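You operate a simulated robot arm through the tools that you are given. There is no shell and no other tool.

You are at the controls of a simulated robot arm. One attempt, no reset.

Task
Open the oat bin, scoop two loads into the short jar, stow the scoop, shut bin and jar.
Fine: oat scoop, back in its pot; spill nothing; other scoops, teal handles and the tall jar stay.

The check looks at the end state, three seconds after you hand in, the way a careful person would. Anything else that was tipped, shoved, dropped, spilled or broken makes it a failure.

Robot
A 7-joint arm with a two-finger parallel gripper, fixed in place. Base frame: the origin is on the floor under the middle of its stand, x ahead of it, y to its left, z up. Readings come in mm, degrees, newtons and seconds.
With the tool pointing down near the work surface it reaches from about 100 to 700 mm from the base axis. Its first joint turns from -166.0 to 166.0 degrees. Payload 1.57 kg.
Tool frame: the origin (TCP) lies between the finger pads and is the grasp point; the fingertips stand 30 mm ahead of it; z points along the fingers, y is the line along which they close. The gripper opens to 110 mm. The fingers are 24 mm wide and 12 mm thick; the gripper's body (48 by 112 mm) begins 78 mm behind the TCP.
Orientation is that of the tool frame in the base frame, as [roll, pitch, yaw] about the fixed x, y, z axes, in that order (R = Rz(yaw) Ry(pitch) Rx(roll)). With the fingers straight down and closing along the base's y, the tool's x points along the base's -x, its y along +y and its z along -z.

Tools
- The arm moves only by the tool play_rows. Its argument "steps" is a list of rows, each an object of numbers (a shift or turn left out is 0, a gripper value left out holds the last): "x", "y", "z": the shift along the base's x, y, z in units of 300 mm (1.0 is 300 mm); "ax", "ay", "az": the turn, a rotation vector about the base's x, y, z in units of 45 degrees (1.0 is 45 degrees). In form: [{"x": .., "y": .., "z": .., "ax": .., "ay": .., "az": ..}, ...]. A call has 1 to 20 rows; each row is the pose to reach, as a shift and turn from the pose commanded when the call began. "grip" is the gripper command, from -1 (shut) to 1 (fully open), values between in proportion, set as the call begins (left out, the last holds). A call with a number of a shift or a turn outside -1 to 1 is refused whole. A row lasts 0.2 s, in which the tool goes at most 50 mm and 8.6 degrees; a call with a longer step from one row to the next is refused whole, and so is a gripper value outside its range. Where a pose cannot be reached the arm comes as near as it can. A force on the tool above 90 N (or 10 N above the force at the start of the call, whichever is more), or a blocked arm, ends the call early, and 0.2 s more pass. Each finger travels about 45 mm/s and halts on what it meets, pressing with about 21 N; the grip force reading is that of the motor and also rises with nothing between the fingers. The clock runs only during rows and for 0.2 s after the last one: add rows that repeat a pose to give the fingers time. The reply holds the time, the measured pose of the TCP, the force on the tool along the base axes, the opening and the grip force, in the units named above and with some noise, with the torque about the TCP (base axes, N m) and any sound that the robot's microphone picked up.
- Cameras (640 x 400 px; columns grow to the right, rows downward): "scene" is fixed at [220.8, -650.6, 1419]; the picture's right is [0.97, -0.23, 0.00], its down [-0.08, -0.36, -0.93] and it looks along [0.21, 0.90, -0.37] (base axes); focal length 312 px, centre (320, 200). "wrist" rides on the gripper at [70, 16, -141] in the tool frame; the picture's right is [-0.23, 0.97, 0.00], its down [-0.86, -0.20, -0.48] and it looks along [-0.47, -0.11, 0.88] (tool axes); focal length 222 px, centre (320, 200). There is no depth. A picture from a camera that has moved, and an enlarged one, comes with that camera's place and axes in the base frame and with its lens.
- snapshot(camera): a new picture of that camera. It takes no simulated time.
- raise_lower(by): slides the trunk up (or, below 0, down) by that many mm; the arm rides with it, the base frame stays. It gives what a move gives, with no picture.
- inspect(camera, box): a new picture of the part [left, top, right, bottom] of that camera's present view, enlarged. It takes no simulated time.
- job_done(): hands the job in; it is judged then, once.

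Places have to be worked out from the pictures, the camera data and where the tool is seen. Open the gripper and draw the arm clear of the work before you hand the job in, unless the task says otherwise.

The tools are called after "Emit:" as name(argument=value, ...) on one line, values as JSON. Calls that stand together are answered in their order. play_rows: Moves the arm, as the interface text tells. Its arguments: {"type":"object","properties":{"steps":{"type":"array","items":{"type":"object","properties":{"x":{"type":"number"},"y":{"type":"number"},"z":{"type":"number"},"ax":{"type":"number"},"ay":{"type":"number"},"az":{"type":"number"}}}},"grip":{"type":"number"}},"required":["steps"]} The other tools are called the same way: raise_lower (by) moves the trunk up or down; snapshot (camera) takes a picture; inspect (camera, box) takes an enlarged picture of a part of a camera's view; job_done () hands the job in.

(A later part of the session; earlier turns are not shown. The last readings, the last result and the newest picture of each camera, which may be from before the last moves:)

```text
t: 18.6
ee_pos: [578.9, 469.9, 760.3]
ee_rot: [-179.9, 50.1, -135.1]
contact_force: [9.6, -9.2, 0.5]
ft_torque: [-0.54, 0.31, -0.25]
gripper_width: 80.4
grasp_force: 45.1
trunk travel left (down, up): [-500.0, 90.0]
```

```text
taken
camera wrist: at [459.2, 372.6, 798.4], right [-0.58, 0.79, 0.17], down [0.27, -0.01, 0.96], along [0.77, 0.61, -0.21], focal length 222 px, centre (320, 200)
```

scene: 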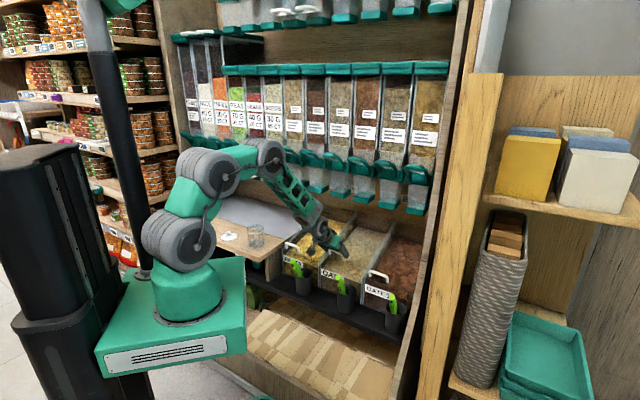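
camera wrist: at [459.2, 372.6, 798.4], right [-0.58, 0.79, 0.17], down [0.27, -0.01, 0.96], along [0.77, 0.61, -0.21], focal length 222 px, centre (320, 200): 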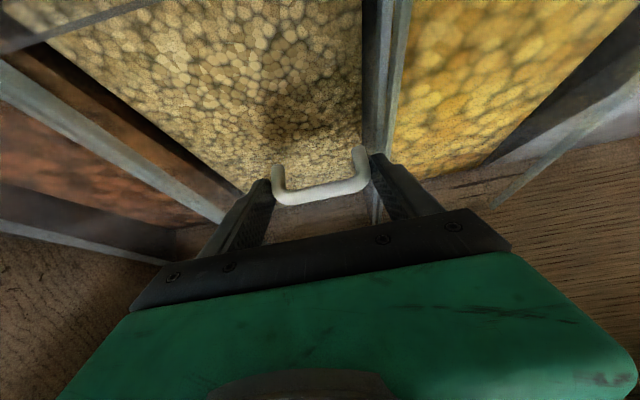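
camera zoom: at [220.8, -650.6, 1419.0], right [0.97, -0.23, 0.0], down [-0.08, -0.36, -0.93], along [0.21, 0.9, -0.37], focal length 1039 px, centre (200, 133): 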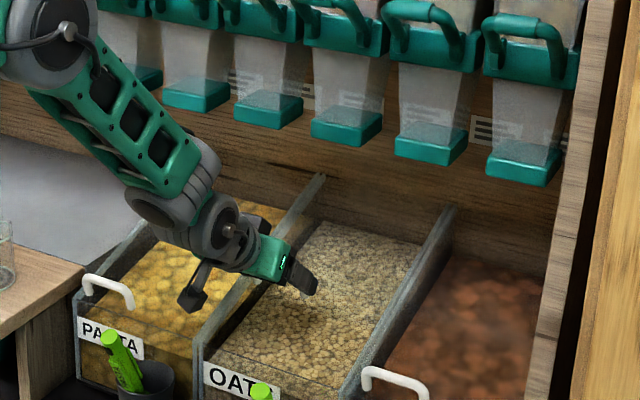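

Sliding works well with about 97 mm open, and the wrist view shows bare oats in front of the handle. I'll continue another 60 mm and tilt to 60°.

Emit:
play_rows(steps=[{"x": 0.0271, "y": 0.0262, "z": 0.0085, "ax": 0.0314, "ay": -0.0314}, {"x": 0.0542, "y": 0.0523, "z": 0.0171, "ax": 0.0628, "ay": -0.0628}, {"x": 0.0814, "y": 0.0785, "z": 0.0256, "ax": 0.0943, "ay": -0.0943}, {"x": 0.1085, "y": 0.1046, "z": 0.0342, "ax": 0.1257, "ay": -0.1257}, {"x": 0.1356, "y": 0.1308, "z": 0.0427, "ax": 0.1571, "ay": -0.1571}, {"x": 0.1356, "y": 0.1308, "z": 0.0427, "ax": 0.1571, "ay": -0.1571}])

Emit:
snapshot(camera="scene")

Emit:
inspect(camera="scene", box=[260, 150, 452, 270])

Emit:
snapshot(camera="wrist")

```text
t: 20.0
ee_pos: [620.2, 509.1, 776.2]
ee_rot: [180.0, 60.1, -135.0]
contact_force: [0.0, 0.7, -0.6]
ft_torque: [0.03, 0.04, 0.03]
gripper_width: 0.1
grasp_force: 21.1
trunk travel left (down, up): [-500.0, 90.0]
```

```text
taken
```

scene: 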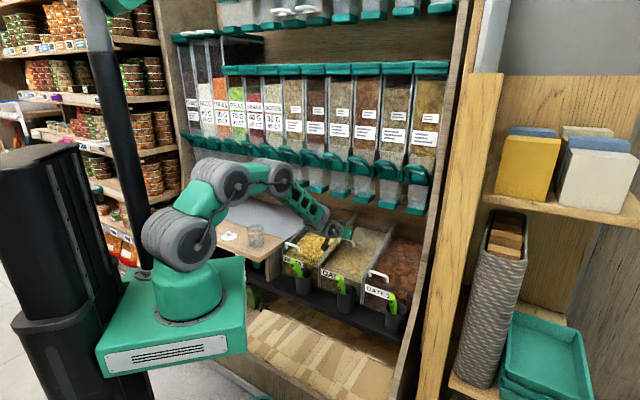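

```text
3.33 times, centred on (356, 210) of scene
camera zoom: at [220.8, -650.6, 1419.0], right [0.97, -0.23, 0.0], down [-0.08, -0.36, -0.93], along [0.21, 0.9, -0.37], focal length 1039 px, centre (200, 167)
```

zoom: 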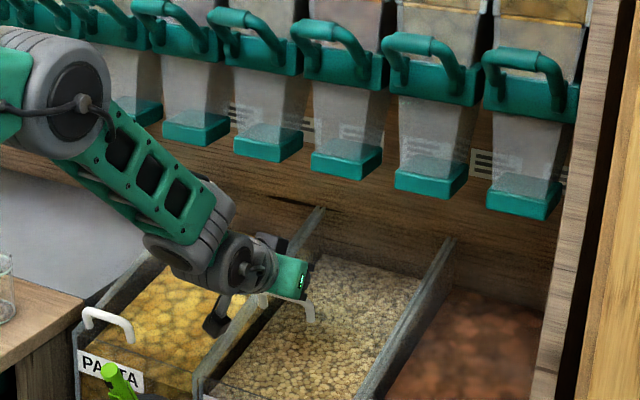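

```text
taken
camera wrist: at [497.3, 408.9, 786.0], right [-0.61, 0.77, 0.2], down [0.15, -0.13, 0.98], along [0.78, 0.63, -0.03], focal length 222 px, centre (320, 200)
```

wrist: 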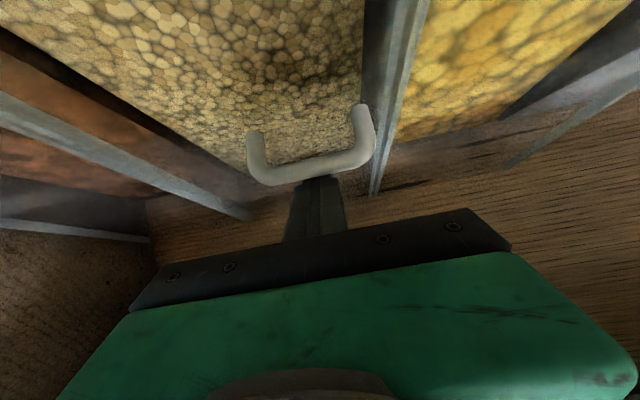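

The fingers slipped over the bar and closed, but the lid stayed put with the handle now near n≈786, giving about 130 mm of opening. I'll back off and line the closed fingertips up just in front of the bar to push it a bit further.

Emit:
play_rows(steps=[{"x": -0.0613, "y": -0.0613, "z": 0.05}, {"x": -0.1226, "y": -0.1226, "z": 0.1}, {"x": -0.1226, "y": -0.1226, "z": 0.05}, {"x": -0.1226, "y": -0.1226, "z": 0.0033}, {"x": -0.1226, "y": -0.1226, "z": 0.0033}])

Emit:
snapshot(camera="wrist")

Emit:
inspect(camera="scene", box=[300, 180, 428, 260])

```text
t: 21.2
ee_pos: [583.0, 471.2, 783.4]
ee_rot: [-179.9, 61.0, -134.9]
contact_force: [-16.8, -14.3, 41.1]
ft_torque: [0.52, -0.13, 0.11]
gripper_width: 0.3
grasp_force: 21.5
trunk travel left (down, up): [-500.0, 90.0]
```

```text
taken
camera wrist: at [460.5, 372.8, 793.1], right [-0.61, 0.77, 0.2], down [0.14, -0.14, 0.98], along [0.78, 0.63, -0.02], focal length 222 px, centre (320, 200)
```

wrist: 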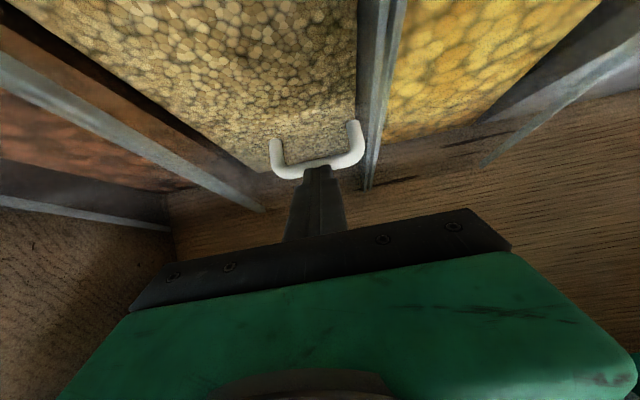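

```text
5.00 times, centred on (364, 220) of scene
camera zoom: at [220.8, -650.6, 1419.0], right [0.97, -0.23, 0.0], down [-0.08, -0.36, -0.93], along [0.21, 0.9, -0.37], focal length 1559 px, centre (100, 100)
```

zoom: 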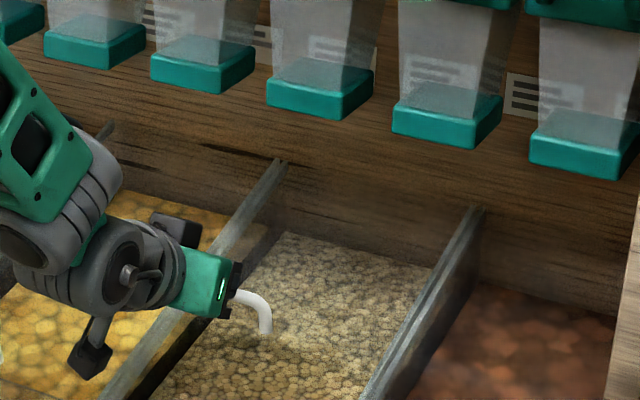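

The tips are pressing on top of the bar at 41 N up, so it's nearer than I estimated. I'll lift off right away, retract 30 mm more and then lower in front of it.

Emit:
play_rows(steps=[{"z": 0.06}, {"x": -0.035, "y": -0.035, "z": 0.06}, {"x": -0.075, "y": -0.075, "z": 0.06}, {"x": -0.075, "y": -0.075, "z": 0.06}])

Emit:
snapshot(camera="wrist")

Emit:
inspect(camera="scene", box=[320, 200, 384, 240])

```text
t: 22.2
ee_pos: [556.4, 450.2, 792.4]
ee_rot: [179.9, 60.1, -135.0]
contact_force: [-0.4, -0.2, 0.6]
ft_torque: [0.05, -0.04, 0.0]
gripper_width: 0.0
grasp_force: 21.0
trunk travel left (down, up): [-500.0, 90.0]
```

```text
taken
camera wrist: at [434.6, 350.2, 804.0], right [-0.61, 0.77, 0.2], down [0.15, -0.13, 0.98], along [0.78, 0.63, -0.04], focal length 222 px, centre (320, 200)
```

wrist: 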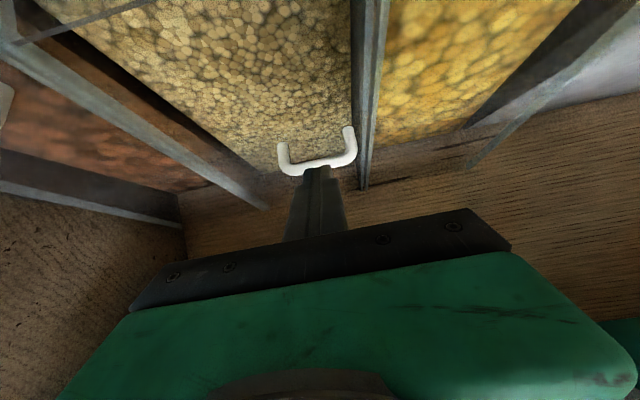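

```text
10.00 times, centred on (352, 220) of scene
camera zoom: at [220.8, -650.6, 1419.0], right [0.97, -0.23, 0.0], down [-0.08, -0.36, -0.93], along [0.21, 0.9, -0.37], focal length 3117 px, centre (0, 0)
```

zoom: 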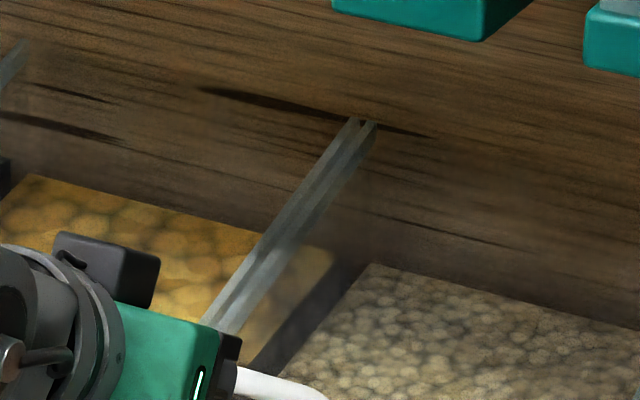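

I'm clear of contact now. I'll get a precise fix on the bar with higher zoom before the next push.

Emit:
inspect(camera="scene", box=[330, 225, 378, 255])

Emit:
inspect(camera="wrist", box=[260, 110, 388, 190])

```text
13.33 times, centred on (354, 240) of scene
camera zoom: at [220.8, -650.6, 1419.0], right [0.97, -0.23, 0.0], down [-0.08, -0.36, -0.93], along [0.21, 0.9, -0.37], focal length 4156 px, centre (-133, -333)
```

zoom: 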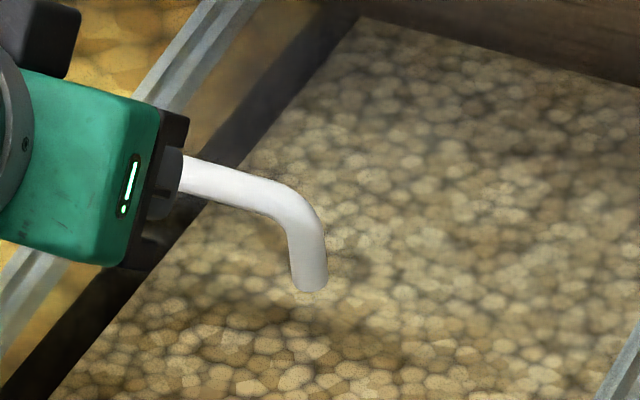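

```text
5.00 times, centred on (324, 150) of wrist
camera zoom: at [434.6, 350.2, 804.0], right [-0.61, 0.77, 0.2], down [0.15, -0.13, 0.98], along [0.78, 0.63, -0.04], focal length 1111 px, centre (300, 450)
```

zoom: 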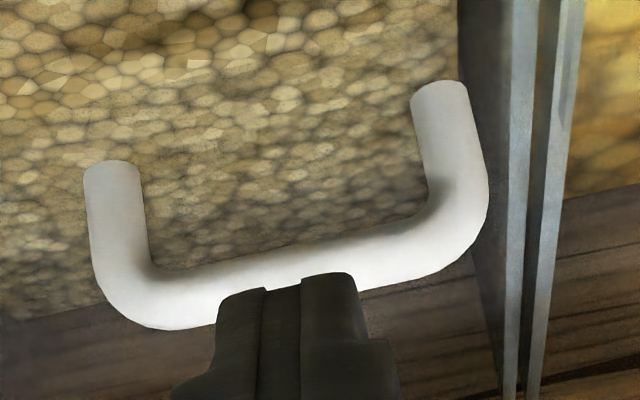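

The bar sits at about n≈775, z≈757. I'll lower in front of it and push up-slope with the closed fingertips to widen the opening to about 190 mm.

Emit:
play_rows(steps=[{"z": -0.0567}, {"x": 0.0354, "y": 0.0354, "z": -0.0567}, {"x": 0.0707, "y": 0.0707, "z": -0.0567}, {"x": 0.0919, "y": 0.0919, "z": -0.049}, {"x": 0.1131, "y": 0.1131, "z": -0.041}, {"x": 0.1344, "y": 0.1344, "z": -0.0333}, {"x": 0.1556, "y": 0.1556, "z": -0.0253}, {"x": 0.1768, "y": 0.1768, "z": -0.0175}, {"x": 0.198, "y": 0.198, "z": -0.0097}, {"x": 0.2192, "y": 0.2192, "z": -0.002}, {"x": 0.2404, "y": 0.2404, "z": 0.006}, {"x": 0.2404, "y": 0.2404, "z": 0.006}])

Emit:
snapshot(camera="wrist")

Emit:
inspect(camera="scene", box=[260, 150, 452, 270])

```text
t: 23.3
ee_pos: [578.6, 469.0, 777.4]
ee_rot: [180.0, 59.1, -135.0]
contact_force: [-56.5, -56.3, 51.3]
ft_torque: [0.32, -0.12, 0.2]
gripper_width: 0.0
grasp_force: 21.0
trunk travel left (down, up): [-500.0, 90.0]
stopped in row 5: the force on the tool passed its limit at 99 N (the readings are from after the stop); the commanded pose is now the measured one
```

```text
taken
camera wrist: at [457.4, 370.0, 789.5], right [-0.61, 0.77, 0.2], down [0.16, -0.12, 0.98], along [0.78, 0.63, -0.05], focal length 222 px, centre (320, 200)
```

wrist: 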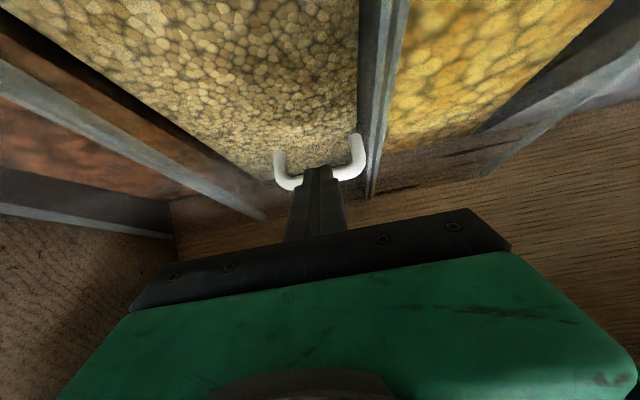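

```text
3.33 times, centred on (356, 210) of scene
camera zoom: at [220.8, -650.6, 1419.0], right [0.97, -0.23, 0.0], down [-0.08, -0.36, -0.93], along [0.21, 0.9, -0.37], focal length 1039 px, centre (200, 167)
```

zoom: 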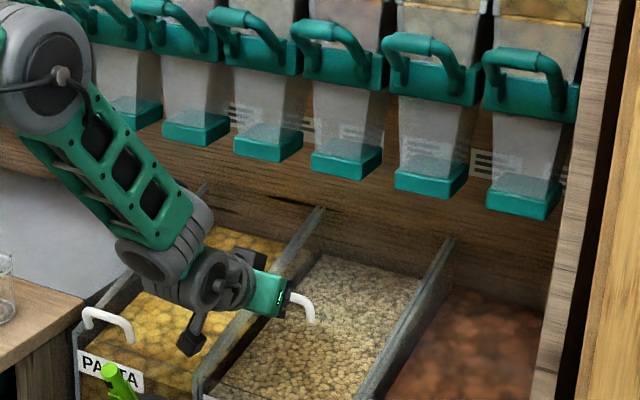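

The lid has hit its end stop after about 120 mm of travel (95 N), so the bin is open from n≈646 to n≈765. I'll retract in front of the oat scoop and level the tilt to about 28°, matching its leaning handle.

Emit:
play_rows(steps=[{"x": -0.0432, "y": -0.1001, "z": 0.0132, "ax": -0.0605, "ay": 0.0605}, {"x": -0.0865, "y": -0.2002, "z": 0.0263, "ax": -0.121, "ay": 0.121}, {"x": -0.1297, "y": -0.3003, "z": 0.0395, "ax": -0.1815, "ay": 0.1815}, {"x": -0.1729, "y": -0.4004, "z": 0.0527, "ax": -0.242, "ay": 0.242}, {"x": -0.2161, "y": -0.5004, "z": 0.0658, "ax": -0.3025, "ay": 0.3025}, {"x": -0.2594, "y": -0.6005, "z": 0.079, "ax": -0.363, "ay": 0.363}, {"x": -0.3026, "y": -0.7006, "z": 0.0921, "ax": -0.4235, "ay": 0.4235}, {"x": -0.3458, "y": -0.8007, "z": 0.1053, "ax": -0.484, "ay": 0.484}, {"x": -0.3458, "y": -0.8007, "z": 0.1053, "ax": -0.484, "ay": 0.484}])

Emit:
snapshot(camera="wrist")

Emit:
inspect(camera="scene", box=[260, 190, 420, 310])

```text
t: 25.3
ee_pos: [480.0, 236.1, 798.3]
ee_rot: [179.9, 27.9, -135.0]
contact_force: [0.2, 0.0, 1.0]
ft_torque: [0.0, -0.04, 0.02]
gripper_width: 0.0
grasp_force: 21.1
trunk travel left (down, up): [-500.0, 90.0]
```

```text
taken
camera wrist: at [379.4, 156.0, 892.4], right [-0.55, 0.83, 0.11], down [0.52, 0.23, 0.82], along [0.66, 0.51, -0.56], focal length 222 px, centre (320, 200)
```

wrist: 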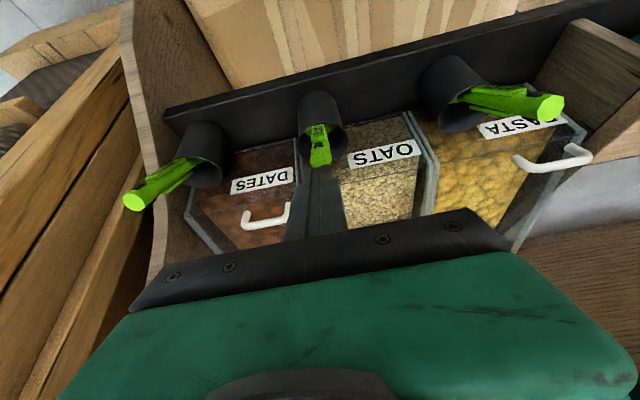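

```text
3.33 times, centred on (340, 250) of scene
camera zoom: at [220.8, -650.6, 1419.0], right [0.97, -0.23, 0.0], down [-0.08, -0.36, -0.93], along [0.21, 0.9, -0.37], focal length 1039 px, centre (253, 33)
```

zoom: 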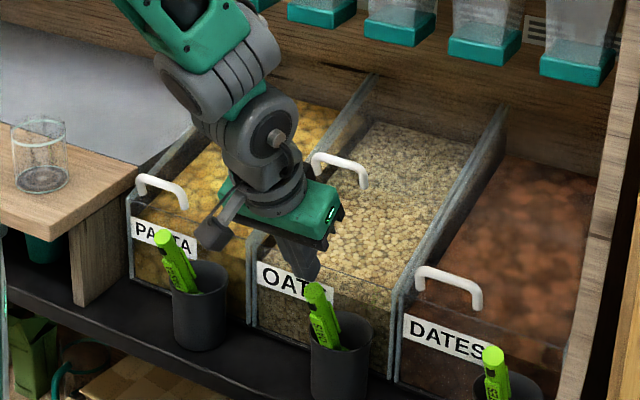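

The lid stays open. From here the wrist camera looks almost straight down the oat scoop, so I'll zoom in on it.

Emit:
inspect(camera="wrist", box=[270, 70, 398, 180])

Emit:
inspect(camera="scene", box=[332, 268, 380, 298])

```text
3.64 times, centred on (334, 125) of wrist
camera zoom: at [379.4, 156.0, 892.4], right [-0.55, 0.83, 0.11], down [0.52, 0.23, 0.82], along [0.66, 0.51, -0.56], focal length 808 px, centre (269, 473)
```

zoom: 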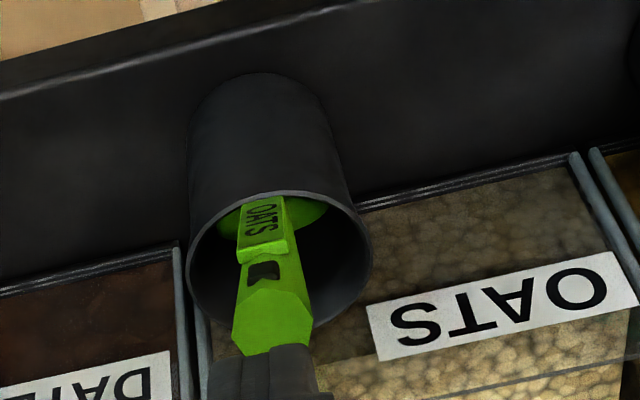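

```text
13.33 times, centred on (356, 283) of scene
camera zoom: at [220.8, -650.6, 1419.0], right [0.97, -0.23, 0.0], down [-0.08, -0.36, -0.93], along [0.21, 0.9, -0.37], focal length 4156 px, centre (-160, -907)
```

zoom: 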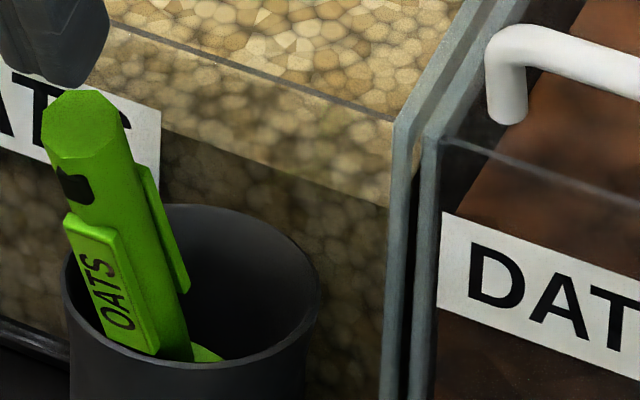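

The oat scoop handle is well resolved: its end is at n=536.8, e=172.6, z=738, it leans 25.8° from vertical, and its flat label plates face ±p in the n–z plane. I'll roll the wrist 90° about the tool axis so the fingers close onto those plates, and open the gripper partway.

Emit:
play_rows(steps=[{"ax": 0.0552, "ay": 0.0552, "az": -0.1473}, {"ax": 0.1103, "ay": 0.1103, "az": -0.2947}, {"ax": 0.1655, "ay": 0.1655, "az": -0.442}, {"ax": 0.2207, "ay": 0.2207, "az": -0.5893}, {"ax": 0.2758, "ay": 0.2758, "az": -0.7367}, {"ax": 0.331, "ay": 0.331, "az": -0.884}, {"ax": 0.331, "ay": 0.331, "az": -0.884}], grip=0)

Emit:
play_rows(steps=[{"ax": 0.0552, "ay": 0.0552, "az": -0.1473}, {"ax": 0.1103, "ay": 0.1103, "az": -0.2947}, {"ax": 0.1655, "ay": 0.1655, "az": -0.442}, {"ax": 0.2207, "ay": 0.2207, "az": -0.5893}, {"ax": 0.2758, "ay": 0.2758, "az": -0.7367}, {"ax": 0.331, "ay": 0.331, "az": -0.884}, {"ax": 0.331, "ay": 0.331, "az": -0.884}])

Emit:
snapshot(camera="wrist")

Emit:
inspect(camera="scene", box=[260, 190, 420, 310])

```text
t: 26.9
ee_pos: [479.5, 234.3, 799.4]
ee_rot: [159.3, 19.3, 176.4]
contact_force: [-0.6, -0.5, -1.3]
ft_torque: [-0.01, 0.0, 0.03]
gripper_width: 55.1
grasp_force: 0.0
trunk travel left (down, up): [-500.0, 90.0]
```

```text
t: 28.5
ee_pos: [480.1, 236.3, 801.3]
ee_rot: [152.1, 0.0, 134.9]
contact_force: [-0.2, 0.5, -0.8]
ft_torque: [0.0, 0.01, -0.01]
gripper_width: 55.1
grasp_force: 0.1
trunk travel left (down, up): [-500.0, 90.0]
```

```text
taken
camera wrist: at [394.7, 247.6, 933.3], right [0.77, 0.45, 0.46], down [0.32, -0.89, 0.33], along [0.55, -0.11, -0.83], focal length 222 px, centre (320, 200)
```

wrist: 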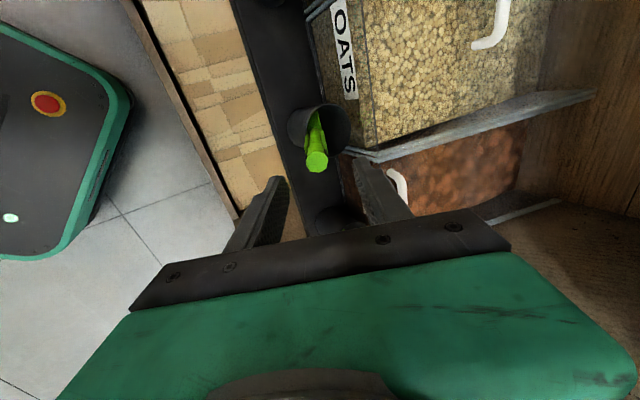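

```text
3.33 times, centred on (340, 250) of scene
camera zoom: at [220.8, -650.6, 1419.0], right [0.97, -0.23, 0.0], down [-0.08, -0.36, -0.93], along [0.21, 0.9, -0.37], focal length 1039 px, centre (253, 33)
```

zoom: 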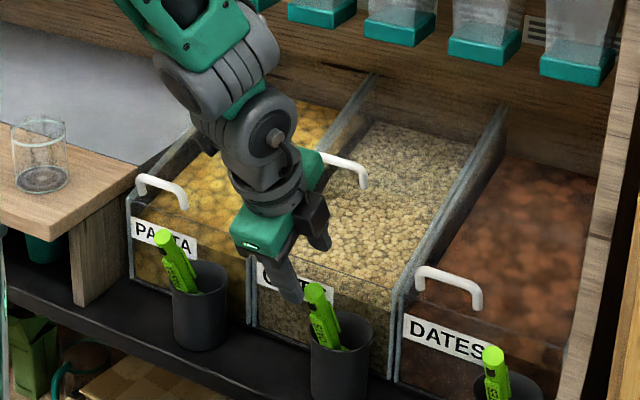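

The handle sits between the fingers in the wrist view. I'll trim the tilt to 25.8° and advance halfway down the handle axis, then check.

Emit:
play_rows(steps=[{"x": 0.0221, "y": 0.0221, "z": -0.0633, "ax": -0.0165, "ay": 0.0165}, {"x": 0.0442, "y": 0.0442, "z": -0.1266, "ax": -0.033, "ay": 0.033}, {"x": 0.0663, "y": 0.0663, "z": -0.1899, "ax": -0.033, "ay": 0.033}, {"x": 0.0663, "y": 0.0663, "z": -0.1899, "ax": -0.033, "ay": 0.033}])

Emit:
snapshot(camera="wrist")

Emit:
inspect(camera="scene", box=[308, 250, 388, 300])

```text
t: 29.5
ee_pos: [501.5, 255.4, 742.8]
ee_rot: [154.0, -0.1, 135.0]
contact_force: [0.8, -0.3, 0.5]
ft_torque: [0.0, 0.0, -0.03]
gripper_width: 55.2
grasp_force: 0.1
trunk travel left (down, up): [-500.0, 90.0]
```

```text
taken
camera wrist: at [419.4, 270.7, 878.2], right [0.78, 0.46, 0.43], down [0.33, -0.88, 0.34], along [0.53, -0.13, -0.84], focal length 222 px, centre (320, 200)
```

wrist: 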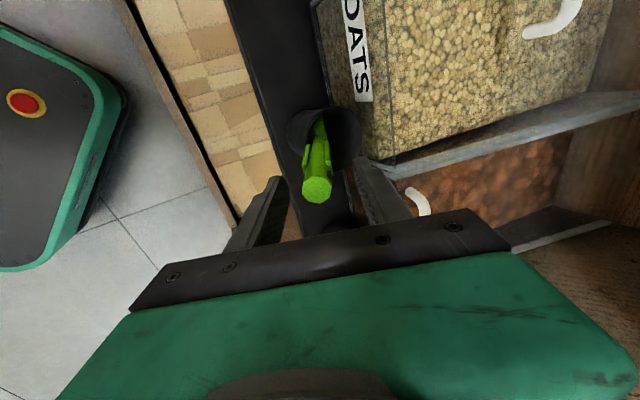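

```text
8.00 times, centred on (348, 275) of scene
camera zoom: at [220.8, -650.6, 1419.0], right [0.97, -0.23, 0.0], down [-0.08, -0.36, -0.93], along [0.21, 0.9, -0.37], focal length 2494 px, centre (96, -400)
```

zoom: 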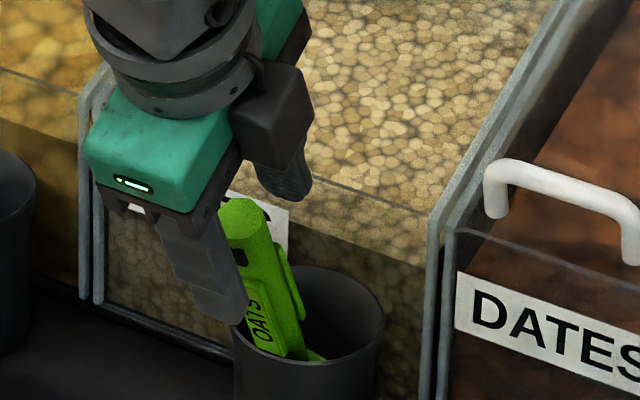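

The handle end is centred between the fingers to within about 2 mm. I'll advance the remaining ~63 mm so the pads lie over the label plates.

Emit:
play_rows(steps=[{"x": 0.0211, "y": 0.0211, "z": -0.064}, {"x": 0.0421, "y": 0.0421, "z": -0.128}, {"x": 0.0632, "y": 0.0632, "z": -0.192}, {"x": 0.0632, "y": 0.0632, "z": -0.192}])

Emit:
snapshot(camera="wrist")

Emit:
inspect(camera="scene", box=[308, 250, 388, 300])

```text
t: 30.5
ee_pos: [522.4, 275.8, 685.7]
ee_rot: [154.1, 0.1, 135.1]
contact_force: [-0.2, 1.4, -0.3]
ft_torque: [0.01, 0.0, 0.0]
gripper_width: 55.2
grasp_force: 0.2
trunk travel left (down, up): [-500.0, 90.0]
```

```text
taken
camera wrist: at [440.5, 291.6, 821.3], right [0.78, 0.46, 0.42], down [0.33, -0.88, 0.34], along [0.53, -0.13, -0.84], focal length 222 px, centre (320, 200)
```

wrist: 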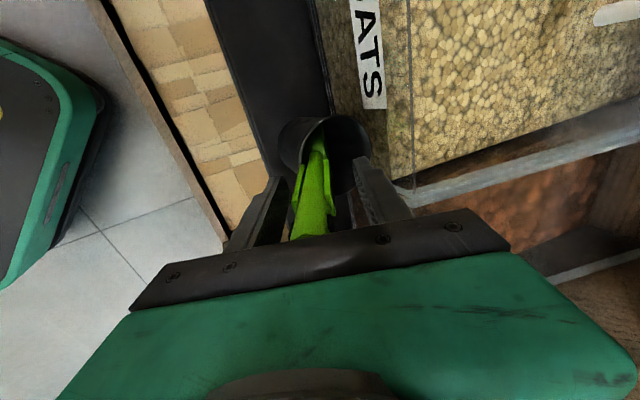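

```text
8.00 times, centred on (348, 275) of scene
camera zoom: at [220.8, -650.6, 1419.0], right [0.97, -0.23, 0.0], down [-0.08, -0.36, -0.93], along [0.21, 0.9, -0.37], focal length 2494 px, centre (96, -400)
```

zoom: 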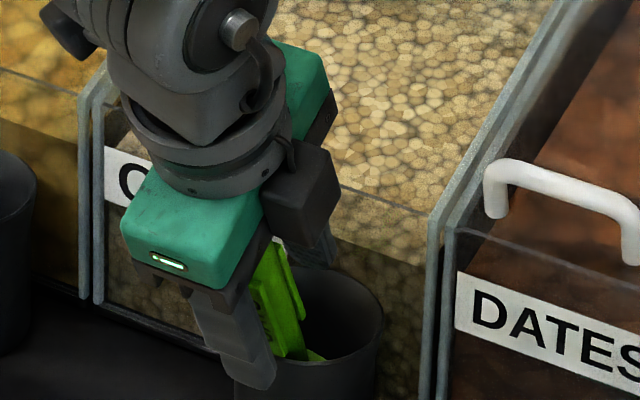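

The fingers straddle the label plates. I'll close the gripper on the scoop.

Emit:
play_rows(steps=[{}, {}, {}, {}], grip=-1)

Emit:
inspect(camera="scene", box=[308, 250, 388, 300])

Emit:
inspect(camera="wrist", box=[220, 80, 420, 250])

```text
t: 31.5
ee_pos: [521.6, 275.6, 686.7]
ee_rot: [154.2, -0.1, 134.9]
contact_force: [-1.4, -1.7, -0.9]
ft_torque: [-0.26, 0.21, 0.01]
gripper_width: 21.6
grasp_force: 20.9
trunk travel left (down, up): [-500.0, 90.0]
```

```text
8.00 times, centred on (348, 275) of scene
camera zoom: at [220.8, -650.6, 1419.0], right [0.97, -0.23, 0.0], down [-0.08, -0.36, -0.93], along [0.21, 0.9, -0.37], focal length 2494 px, centre (96, -400)
```

zoom: 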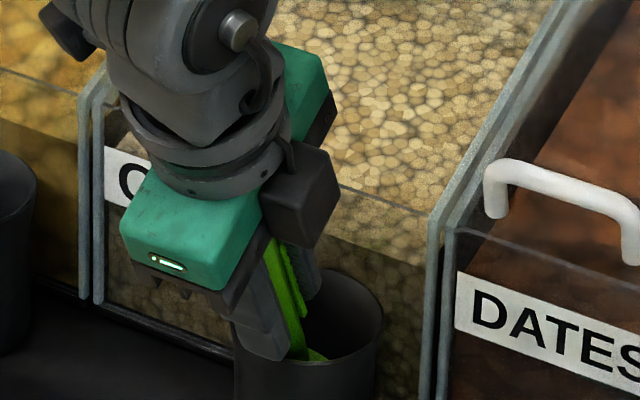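

```text
2.35 times, centred on (320, 165) of wrist
camera zoom: at [440.0, 291.1, 821.2], right [0.78, 0.46, 0.42], down [0.33, -0.88, 0.34], along [0.53, -0.13, -0.84], focal length 523 px, centre (320, 282)
```

zoom: 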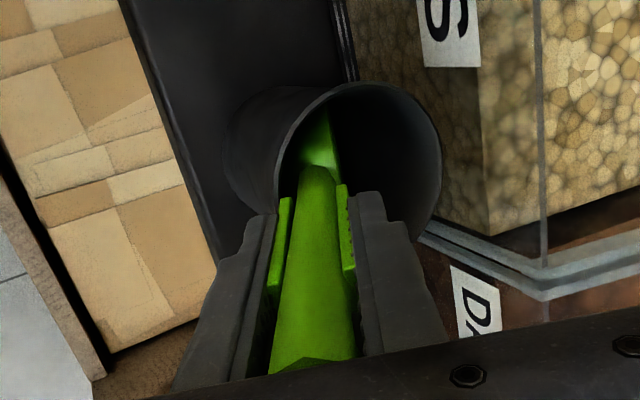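

The scoop is gripped at 21.6 mm on its plates, with TCP about (522, 275.7, 686.2). I'll lift it straight up so the bowl stays within the pot's cylinder, starting slowly.

Emit:
play_rows(steps=[{"z": 0.03}, {"z": 0.07}, {"z": 0.12}, {"z": 0.17}, {"z": 0.17}])

Emit:
inspect(camera="scene", box=[308, 235, 404, 310])

```text
t: 32.7
ee_pos: [518.6, 273.9, 735.7]
ee_rot: [154.1, 0.0, 135.0]
contact_force: [-0.7, -0.1, -0.2]
ft_torque: [0.03, 0.01, 0.01]
gripper_width: 21.7
grasp_force: 20.8
trunk travel left (down, up): [-500.0, 90.0]
```

```text
5.33 times, centred on (356, 272) of scene
camera zoom: at [220.8, -650.6, 1419.0], right [0.97, -0.23, 0.0], down [-0.08, -0.36, -0.93], along [0.21, 0.9, -0.37], focal length 1662 px, centre (128, -187)
```

zoom: 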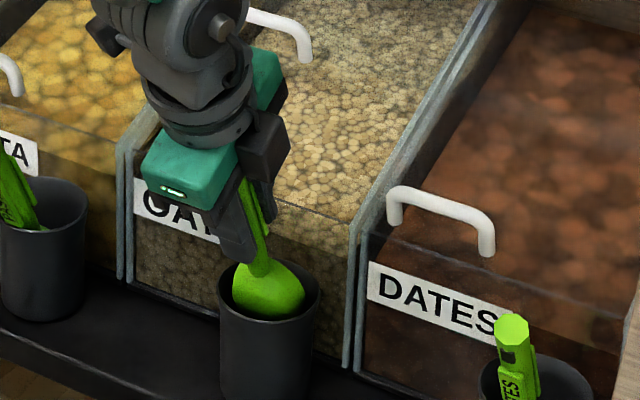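

It lifts with no contact force. The bowl's convex back faces the robot, so its hollow side faces the bins. I'll keep lifting straight up another 120 mm.

Emit:
play_rows(steps=[{"z": 0.08}, {"z": 0.16}, {"z": 0.24}, {"z": 0.32}, {"z": 0.4}, {"z": 0.4}])

Emit:
inspect(camera="scene", box=[292, 210, 404, 290])

Emit:
snapshot(camera="wrist")

```text
t: 34.1
ee_pos: [519.0, 273.3, 857.5]
ee_rot: [154.1, 0.0, 135.0]
contact_force: [-0.3, 0.3, -0.8]
ft_torque: [-0.01, 0.01, -0.03]
gripper_width: 21.6
grasp_force: 21.7
trunk travel left (down, up): [-500.0, 90.0]
```

```text
5.00 times, centred on (348, 250) of scene
camera zoom: at [220.8, -650.6, 1419.0], right [0.97, -0.23, 0.0], down [-0.08, -0.36, -0.93], along [0.21, 0.9, -0.37], focal length 1559 px, centre (180, -50)
```

zoom: 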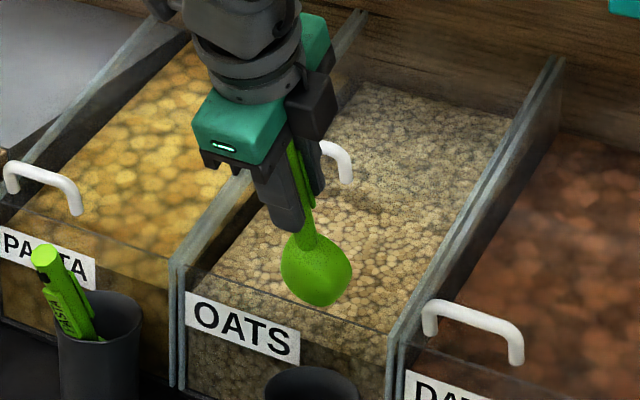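

```text
taken
camera wrist: at [436.6, 288.9, 991.5], right [0.78, 0.46, 0.42], down [0.33, -0.88, 0.34], along [0.53, -0.13, -0.84], focal length 222 px, centre (320, 200)
```

wrist: 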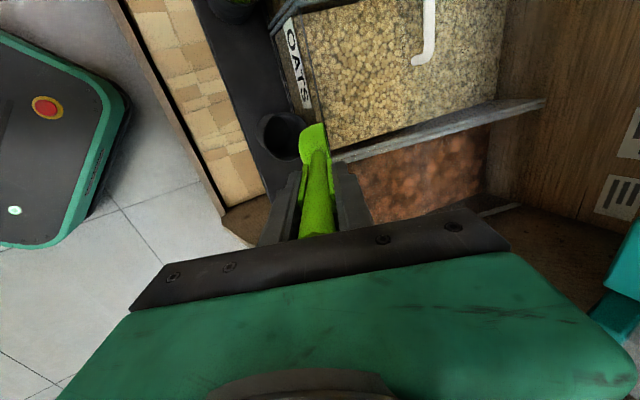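

The scoop is a spoon with a bowl about 54 mm wide and 85 mm long, whose tip is about 166 mm ahead of the TCP. I'll zoom in with the wrist camera to confirm which side is hollow.

Emit:
inspect(camera="wrist", box=[256, 90, 384, 240])

Emit:
inspect(camera="scene", box=[336, 228, 376, 258])

```text
2.67 times, centred on (320, 165) of wrist
camera zoom: at [436.6, 288.9, 991.5], right [0.78, 0.46, 0.42], down [0.33, -0.88, 0.34], along [0.53, -0.13, -0.84], focal length 592 px, centre (320, 293)
```

zoom: 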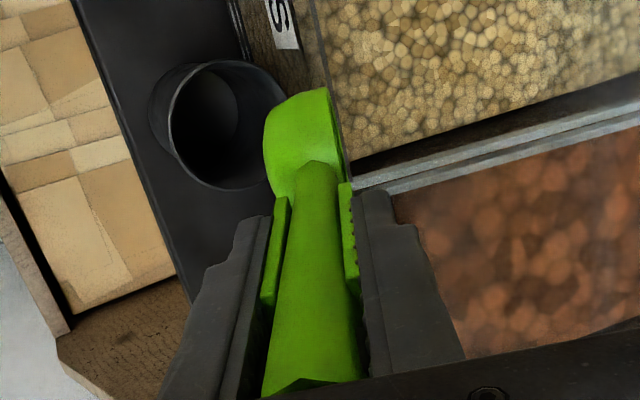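

```text
13.33 times, centred on (356, 243) of scene
camera zoom: at [220.8, -650.6, 1419.0], right [0.97, -0.23, 0.0], down [-0.08, -0.36, -0.93], along [0.21, 0.9, -0.37], focal length 4156 px, centre (-160, -373)
```

zoom: 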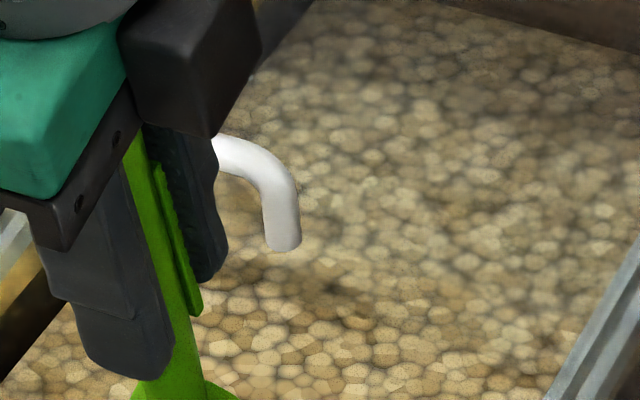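

The bowl is about 32 mm deep and opens on the +y side of the tool, toward the bins. I'll move the spoon over the open part of the oat bin at e≈125 with the tip at about (705, 710), tilted 38°.

Emit:
play_rows(steps=[{"x": -0.0058, "y": 0.0505, "z": -0.005, "ax": 0.0479, "ay": -0.0479}, {"x": -0.0117, "y": 0.101, "z": -0.015, "ax": 0.0959, "ay": -0.0959}, {"x": -0.0175, "y": 0.1515, "z": -0.035, "ax": 0.1438, "ay": -0.1438}, {"x": -0.0233, "y": 0.202, "z": -0.0613, "ax": 0.1917, "ay": -0.1917}, {"x": -0.0233, "y": 0.202, "z": -0.0613, "ax": 0.1917, "ay": -0.1917}])

Emit:
inspect(camera="scene", box=[292, 200, 404, 280])

Emit:
snapshot(camera="wrist")

```text
t: 35.3
ee_pos: [513.0, 335.3, 837.4]
ee_rot: [141.9, 0.0, 134.9]
contact_force: [-0.5, 0.4, 0.2]
ft_torque: [-0.02, -0.01, -0.01]
gripper_width: 21.5
grasp_force: 21.5
trunk travel left (down, up): [-500.0, 90.0]
```

```text
5.00 times, centred on (348, 240) of scene
camera zoom: at [220.8, -650.6, 1419.0], right [0.97, -0.23, 0.0], down [-0.08, -0.36, -0.93], along [0.21, 0.9, -0.37], focal length 1559 px, centre (180, 0)
```

zoom: 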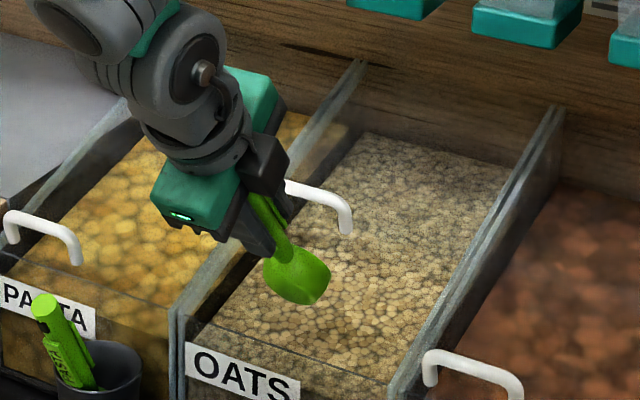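

```text
taken
camera wrist: at [411.9, 332.0, 959.8], right [0.7, 0.38, 0.6], down [0.28, -0.92, 0.25], along [0.65, -0.01, -0.76], focal length 222 px, centre (320, 200)
```

wrist: 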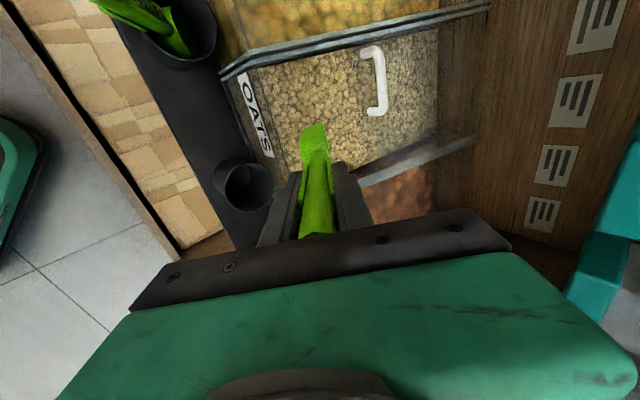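

Before digging, I'll check where the lid's front edge is and confirm the spoon is inside the open area.

Emit:
inspect(camera="wrist", box=[220, 30, 440, 190])

Emit:
inspect(camera="scene", box=[324, 228, 388, 278])

```text
2.50 times, centred on (330, 110) of wrist
camera zoom: at [411.9, 332.0, 959.8], right [0.7, 0.38, 0.6], down [0.28, -0.92, 0.25], along [0.65, -0.01, -0.76], focal length 555 px, centre (295, 425)
```

zoom: 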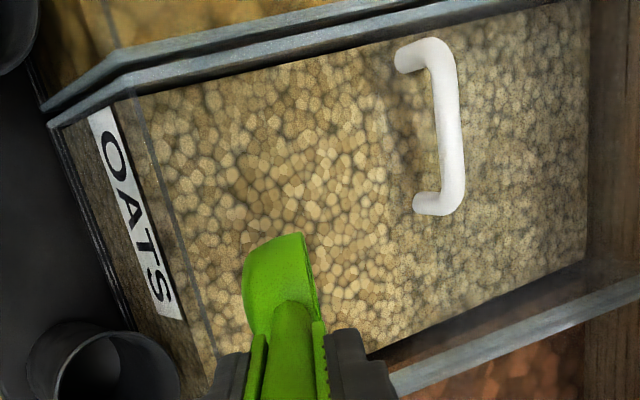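

```text
8.00 times, centred on (356, 253) of scene
camera zoom: at [220.8, -650.6, 1419.0], right [0.97, -0.23, 0.0], down [-0.08, -0.36, -0.93], along [0.21, 0.9, -0.37], focal length 2494 px, centre (32, -224)
```

zoom: 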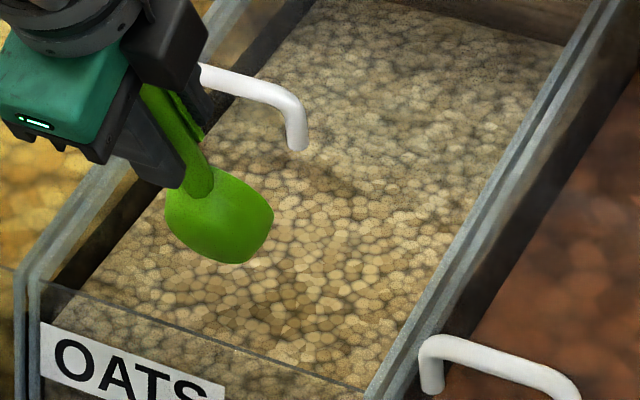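

The clear, un-hazed area shows the opening and the spoon is over it. I'll lower the tip about 15 mm into the oats to feel the surface first.

Emit:
play_rows(steps=[{"x": 0.0035, "y": 0.0035, "z": -0.0633}, {"x": 0.0071, "y": 0.0071, "z": -0.1267}, {"x": 0.0118, "y": 0.0118, "z": -0.16}, {"x": 0.0165, "y": 0.0165, "z": -0.1867}, {"x": 0.0189, "y": 0.0189, "z": -0.2}, {"x": 0.0189, "y": 0.0189, "z": -0.2}])

Emit:
inspect(camera="scene", box=[324, 228, 388, 278])

Emit:
inspect(camera="wrist", box=[220, 30, 440, 190])

```text
t: 36.7
ee_pos: [519.7, 340.7, 778.4]
ee_rot: [141.8, 0.1, 135.0]
contact_force: [2.6, 2.6, 4.7]
ft_torque: [0.38, -0.43, -0.07]
gripper_width: 21.6
grasp_force: 21.5
trunk travel left (down, up): [-500.0, 90.0]
```

```text
8.00 times, centred on (356, 253) of scene
camera zoom: at [220.8, -650.6, 1419.0], right [0.97, -0.23, 0.0], down [-0.08, -0.36, -0.93], along [0.21, 0.9, -0.37], focal length 2494 px, centre (32, -224)
```

zoom: 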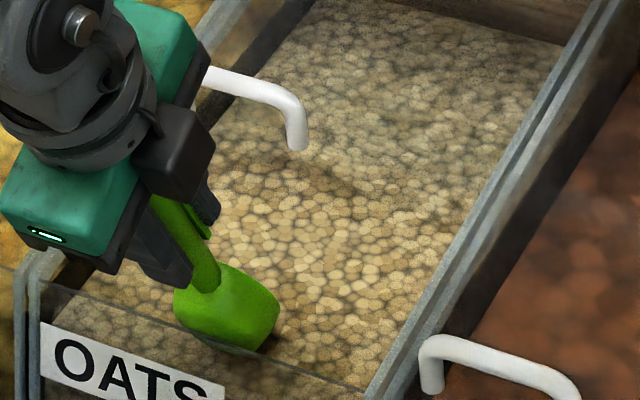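

```text
2.50 times, centred on (330, 110) of wrist
camera zoom: at [418.2, 336.1, 900.6], right [0.7, 0.38, 0.6], down [0.28, -0.92, 0.25], along [0.65, -0.01, -0.76], focal length 555 px, centre (295, 425)
```

zoom: 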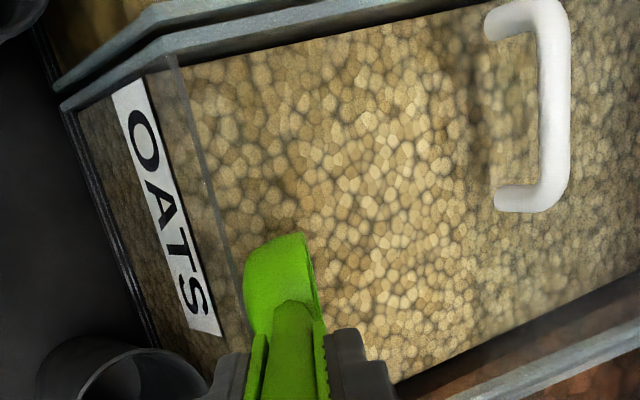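

The spoon feels about 6 N of granular resistance at tip z≈651, so the surface is just above that. Now the scooping sweep: forward through the oats, rotating up under the open front and levelling out while rising clear of the front panel and lid edge.

Emit:
play_rows(steps=[{"x": 0.0165, "y": 0.0165, "z": -0.03}, {"x": 0.0203, "y": 0.0203, "z": -0.053, "ax": 0.0393, "ay": -0.0393}, {"x": 0.024, "y": 0.024, "z": -0.0757, "ax": 0.0786, "ay": -0.0786}, {"x": 0.029, "y": 0.029, "z": -0.0933, "ax": 0.1178, "ay": -0.1178}, {"x": 0.0339, "y": 0.0339, "z": -0.111, "ax": 0.1571, "ay": -0.1571}, {"x": 0.0377, "y": 0.0377, "z": -0.1253, "ax": 0.1964, "ay": -0.1964}, {"x": 0.0412, "y": 0.0412, "z": -0.1393, "ax": 0.2357, "ay": -0.2357}, {"x": 0.0415, "y": 0.0415, "z": -0.1463, "ax": 0.275, "ay": -0.275}, {"x": 0.0417, "y": 0.0417, "z": -0.153, "ax": 0.3143, "ay": -0.3143}, {"x": 0.0337, "y": 0.0337, "z": -0.1547, "ax": 0.3535, "ay": -0.3535}, {"x": 0.0257, "y": 0.0257, "z": -0.156, "ax": 0.3928, "ay": -0.3928}, {"x": 0.012, "y": 0.012, "z": -0.158, "ax": 0.44, "ay": -0.44}, {"x": -0.0016, "y": -0.0016, "z": -0.1597, "ax": 0.4871, "ay": -0.4871}, {"x": -0.0167, "y": -0.0167, "z": -0.1623, "ax": 0.5342, "ay": -0.5342}, {"x": -0.0318, "y": -0.0318, "z": -0.165, "ax": 0.5814, "ay": -0.5814}, {"x": -0.0474, "y": -0.0474, "z": -0.167, "ax": 0.6285, "ay": -0.6285}, {"x": -0.0629, "y": -0.0629, "z": -0.1687, "ax": 0.6757, "ay": -0.6757}, {"x": -0.0726, "y": -0.0726, "z": -0.1663, "ax": 0.7149, "ay": -0.7149}, {"x": -0.082, "y": -0.082, "z": -0.1637, "ax": 0.7542, "ay": -0.7542}, {"x": -0.0896, "y": -0.0896, "z": -0.1063, "ax": 0.7857, "ay": -0.7857}])

Emit:
inspect(camera="scene", box=[292, 200, 404, 280])

Emit:
snapshot(camera="wrist")

```text
t: 40.9
ee_pos: [490.8, 313.8, 746.5]
ee_rot: [91.9, 0.1, 134.9]
contact_force: [-0.9, 0.1, -0.6]
ft_torque: [-0.04, 0.05, 0.02]
gripper_width: 21.8
grasp_force: 21.2
trunk travel left (down, up): [-500.0, 90.0]
```

```text
5.00 times, centred on (348, 240) of scene
camera zoom: at [220.8, -650.6, 1419.0], right [0.97, -0.23, 0.0], down [-0.08, -0.36, -0.93], along [0.21, 0.9, -0.37], focal length 1559 px, centre (180, 0)
```

zoom: 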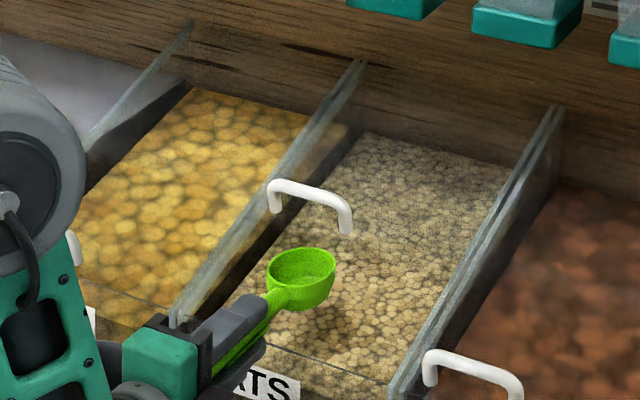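

```text
taken
camera wrist: at [342.5, 262.6, 767.8], right [0.18, -0.14, 0.97], down [0.26, -0.95, -0.18], along [0.95, 0.29, -0.14], focal length 222 px, centre (320, 200)
```

wrist: 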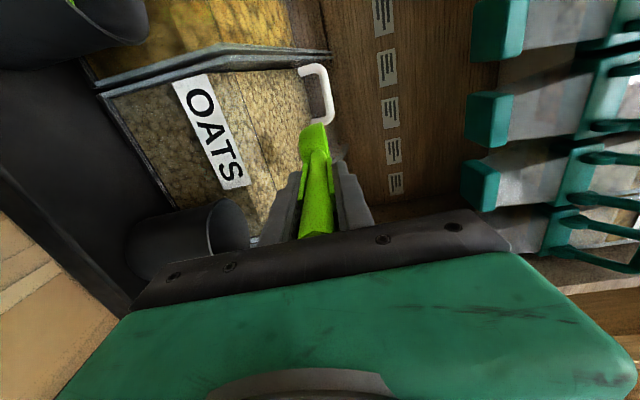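

The spoon came out level and unobstructed. I'll zoom in on the bowl to see how full it is.

Emit:
inspect(camera="scene", box=[336, 242, 368, 268])

Emit:
inspect(camera="scene", box=[324, 235, 388, 285])

Emit:
inspect(camera="wrist", box=[270, 90, 370, 190])

```text
15.38 times, centred on (352, 255) of scene
camera zoom: at [220.8, -650.6, 1419.0], right [0.97, -0.23, 0.0], down [-0.08, -0.36, -0.93], along [0.21, 0.9, -0.37], focal length 4796 px, centre (-172, -646)
```

zoom: 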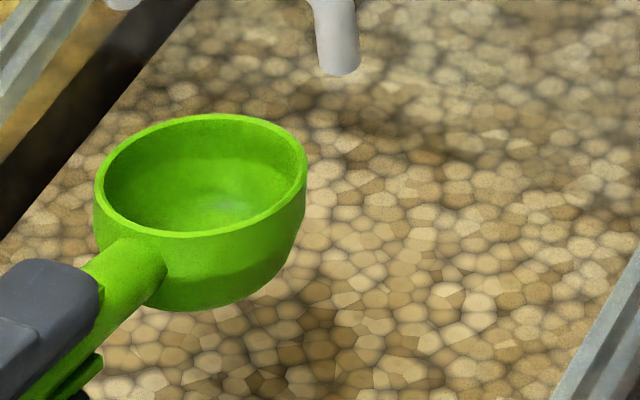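

```text
8.00 times, centred on (356, 260) of scene
camera zoom: at [220.8, -650.6, 1419.0], right [0.97, -0.23, 0.0], down [-0.08, -0.36, -0.93], along [0.21, 0.9, -0.37], focal length 2494 px, centre (32, -280)
```

zoom: 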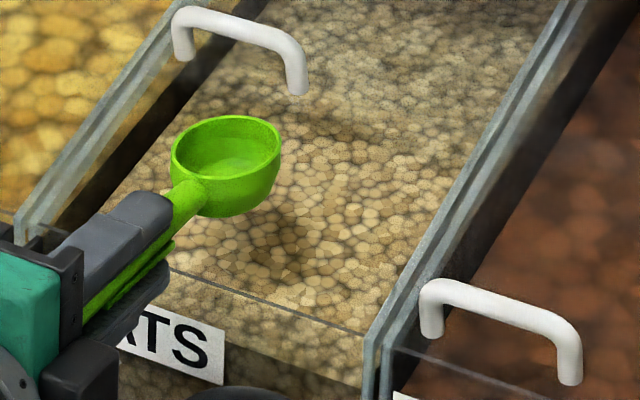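

```text
4.00 times, centred on (320, 140) of wrist
camera zoom: at [342.5, 262.6, 767.8], right [0.18, -0.14, 0.97], down [0.26, -0.95, -0.18], along [0.95, 0.29, -0.14], focal length 888 px, centre (320, 440)
```

zoom: 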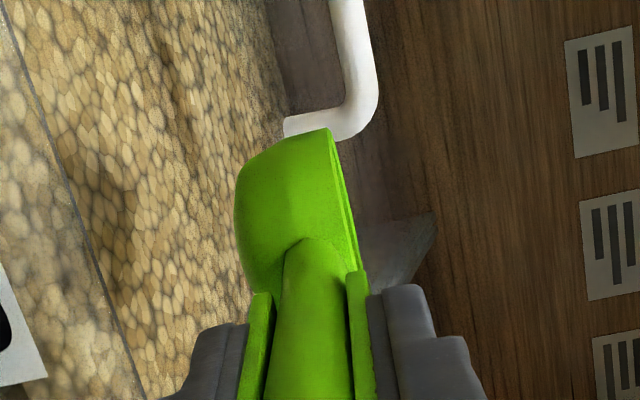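

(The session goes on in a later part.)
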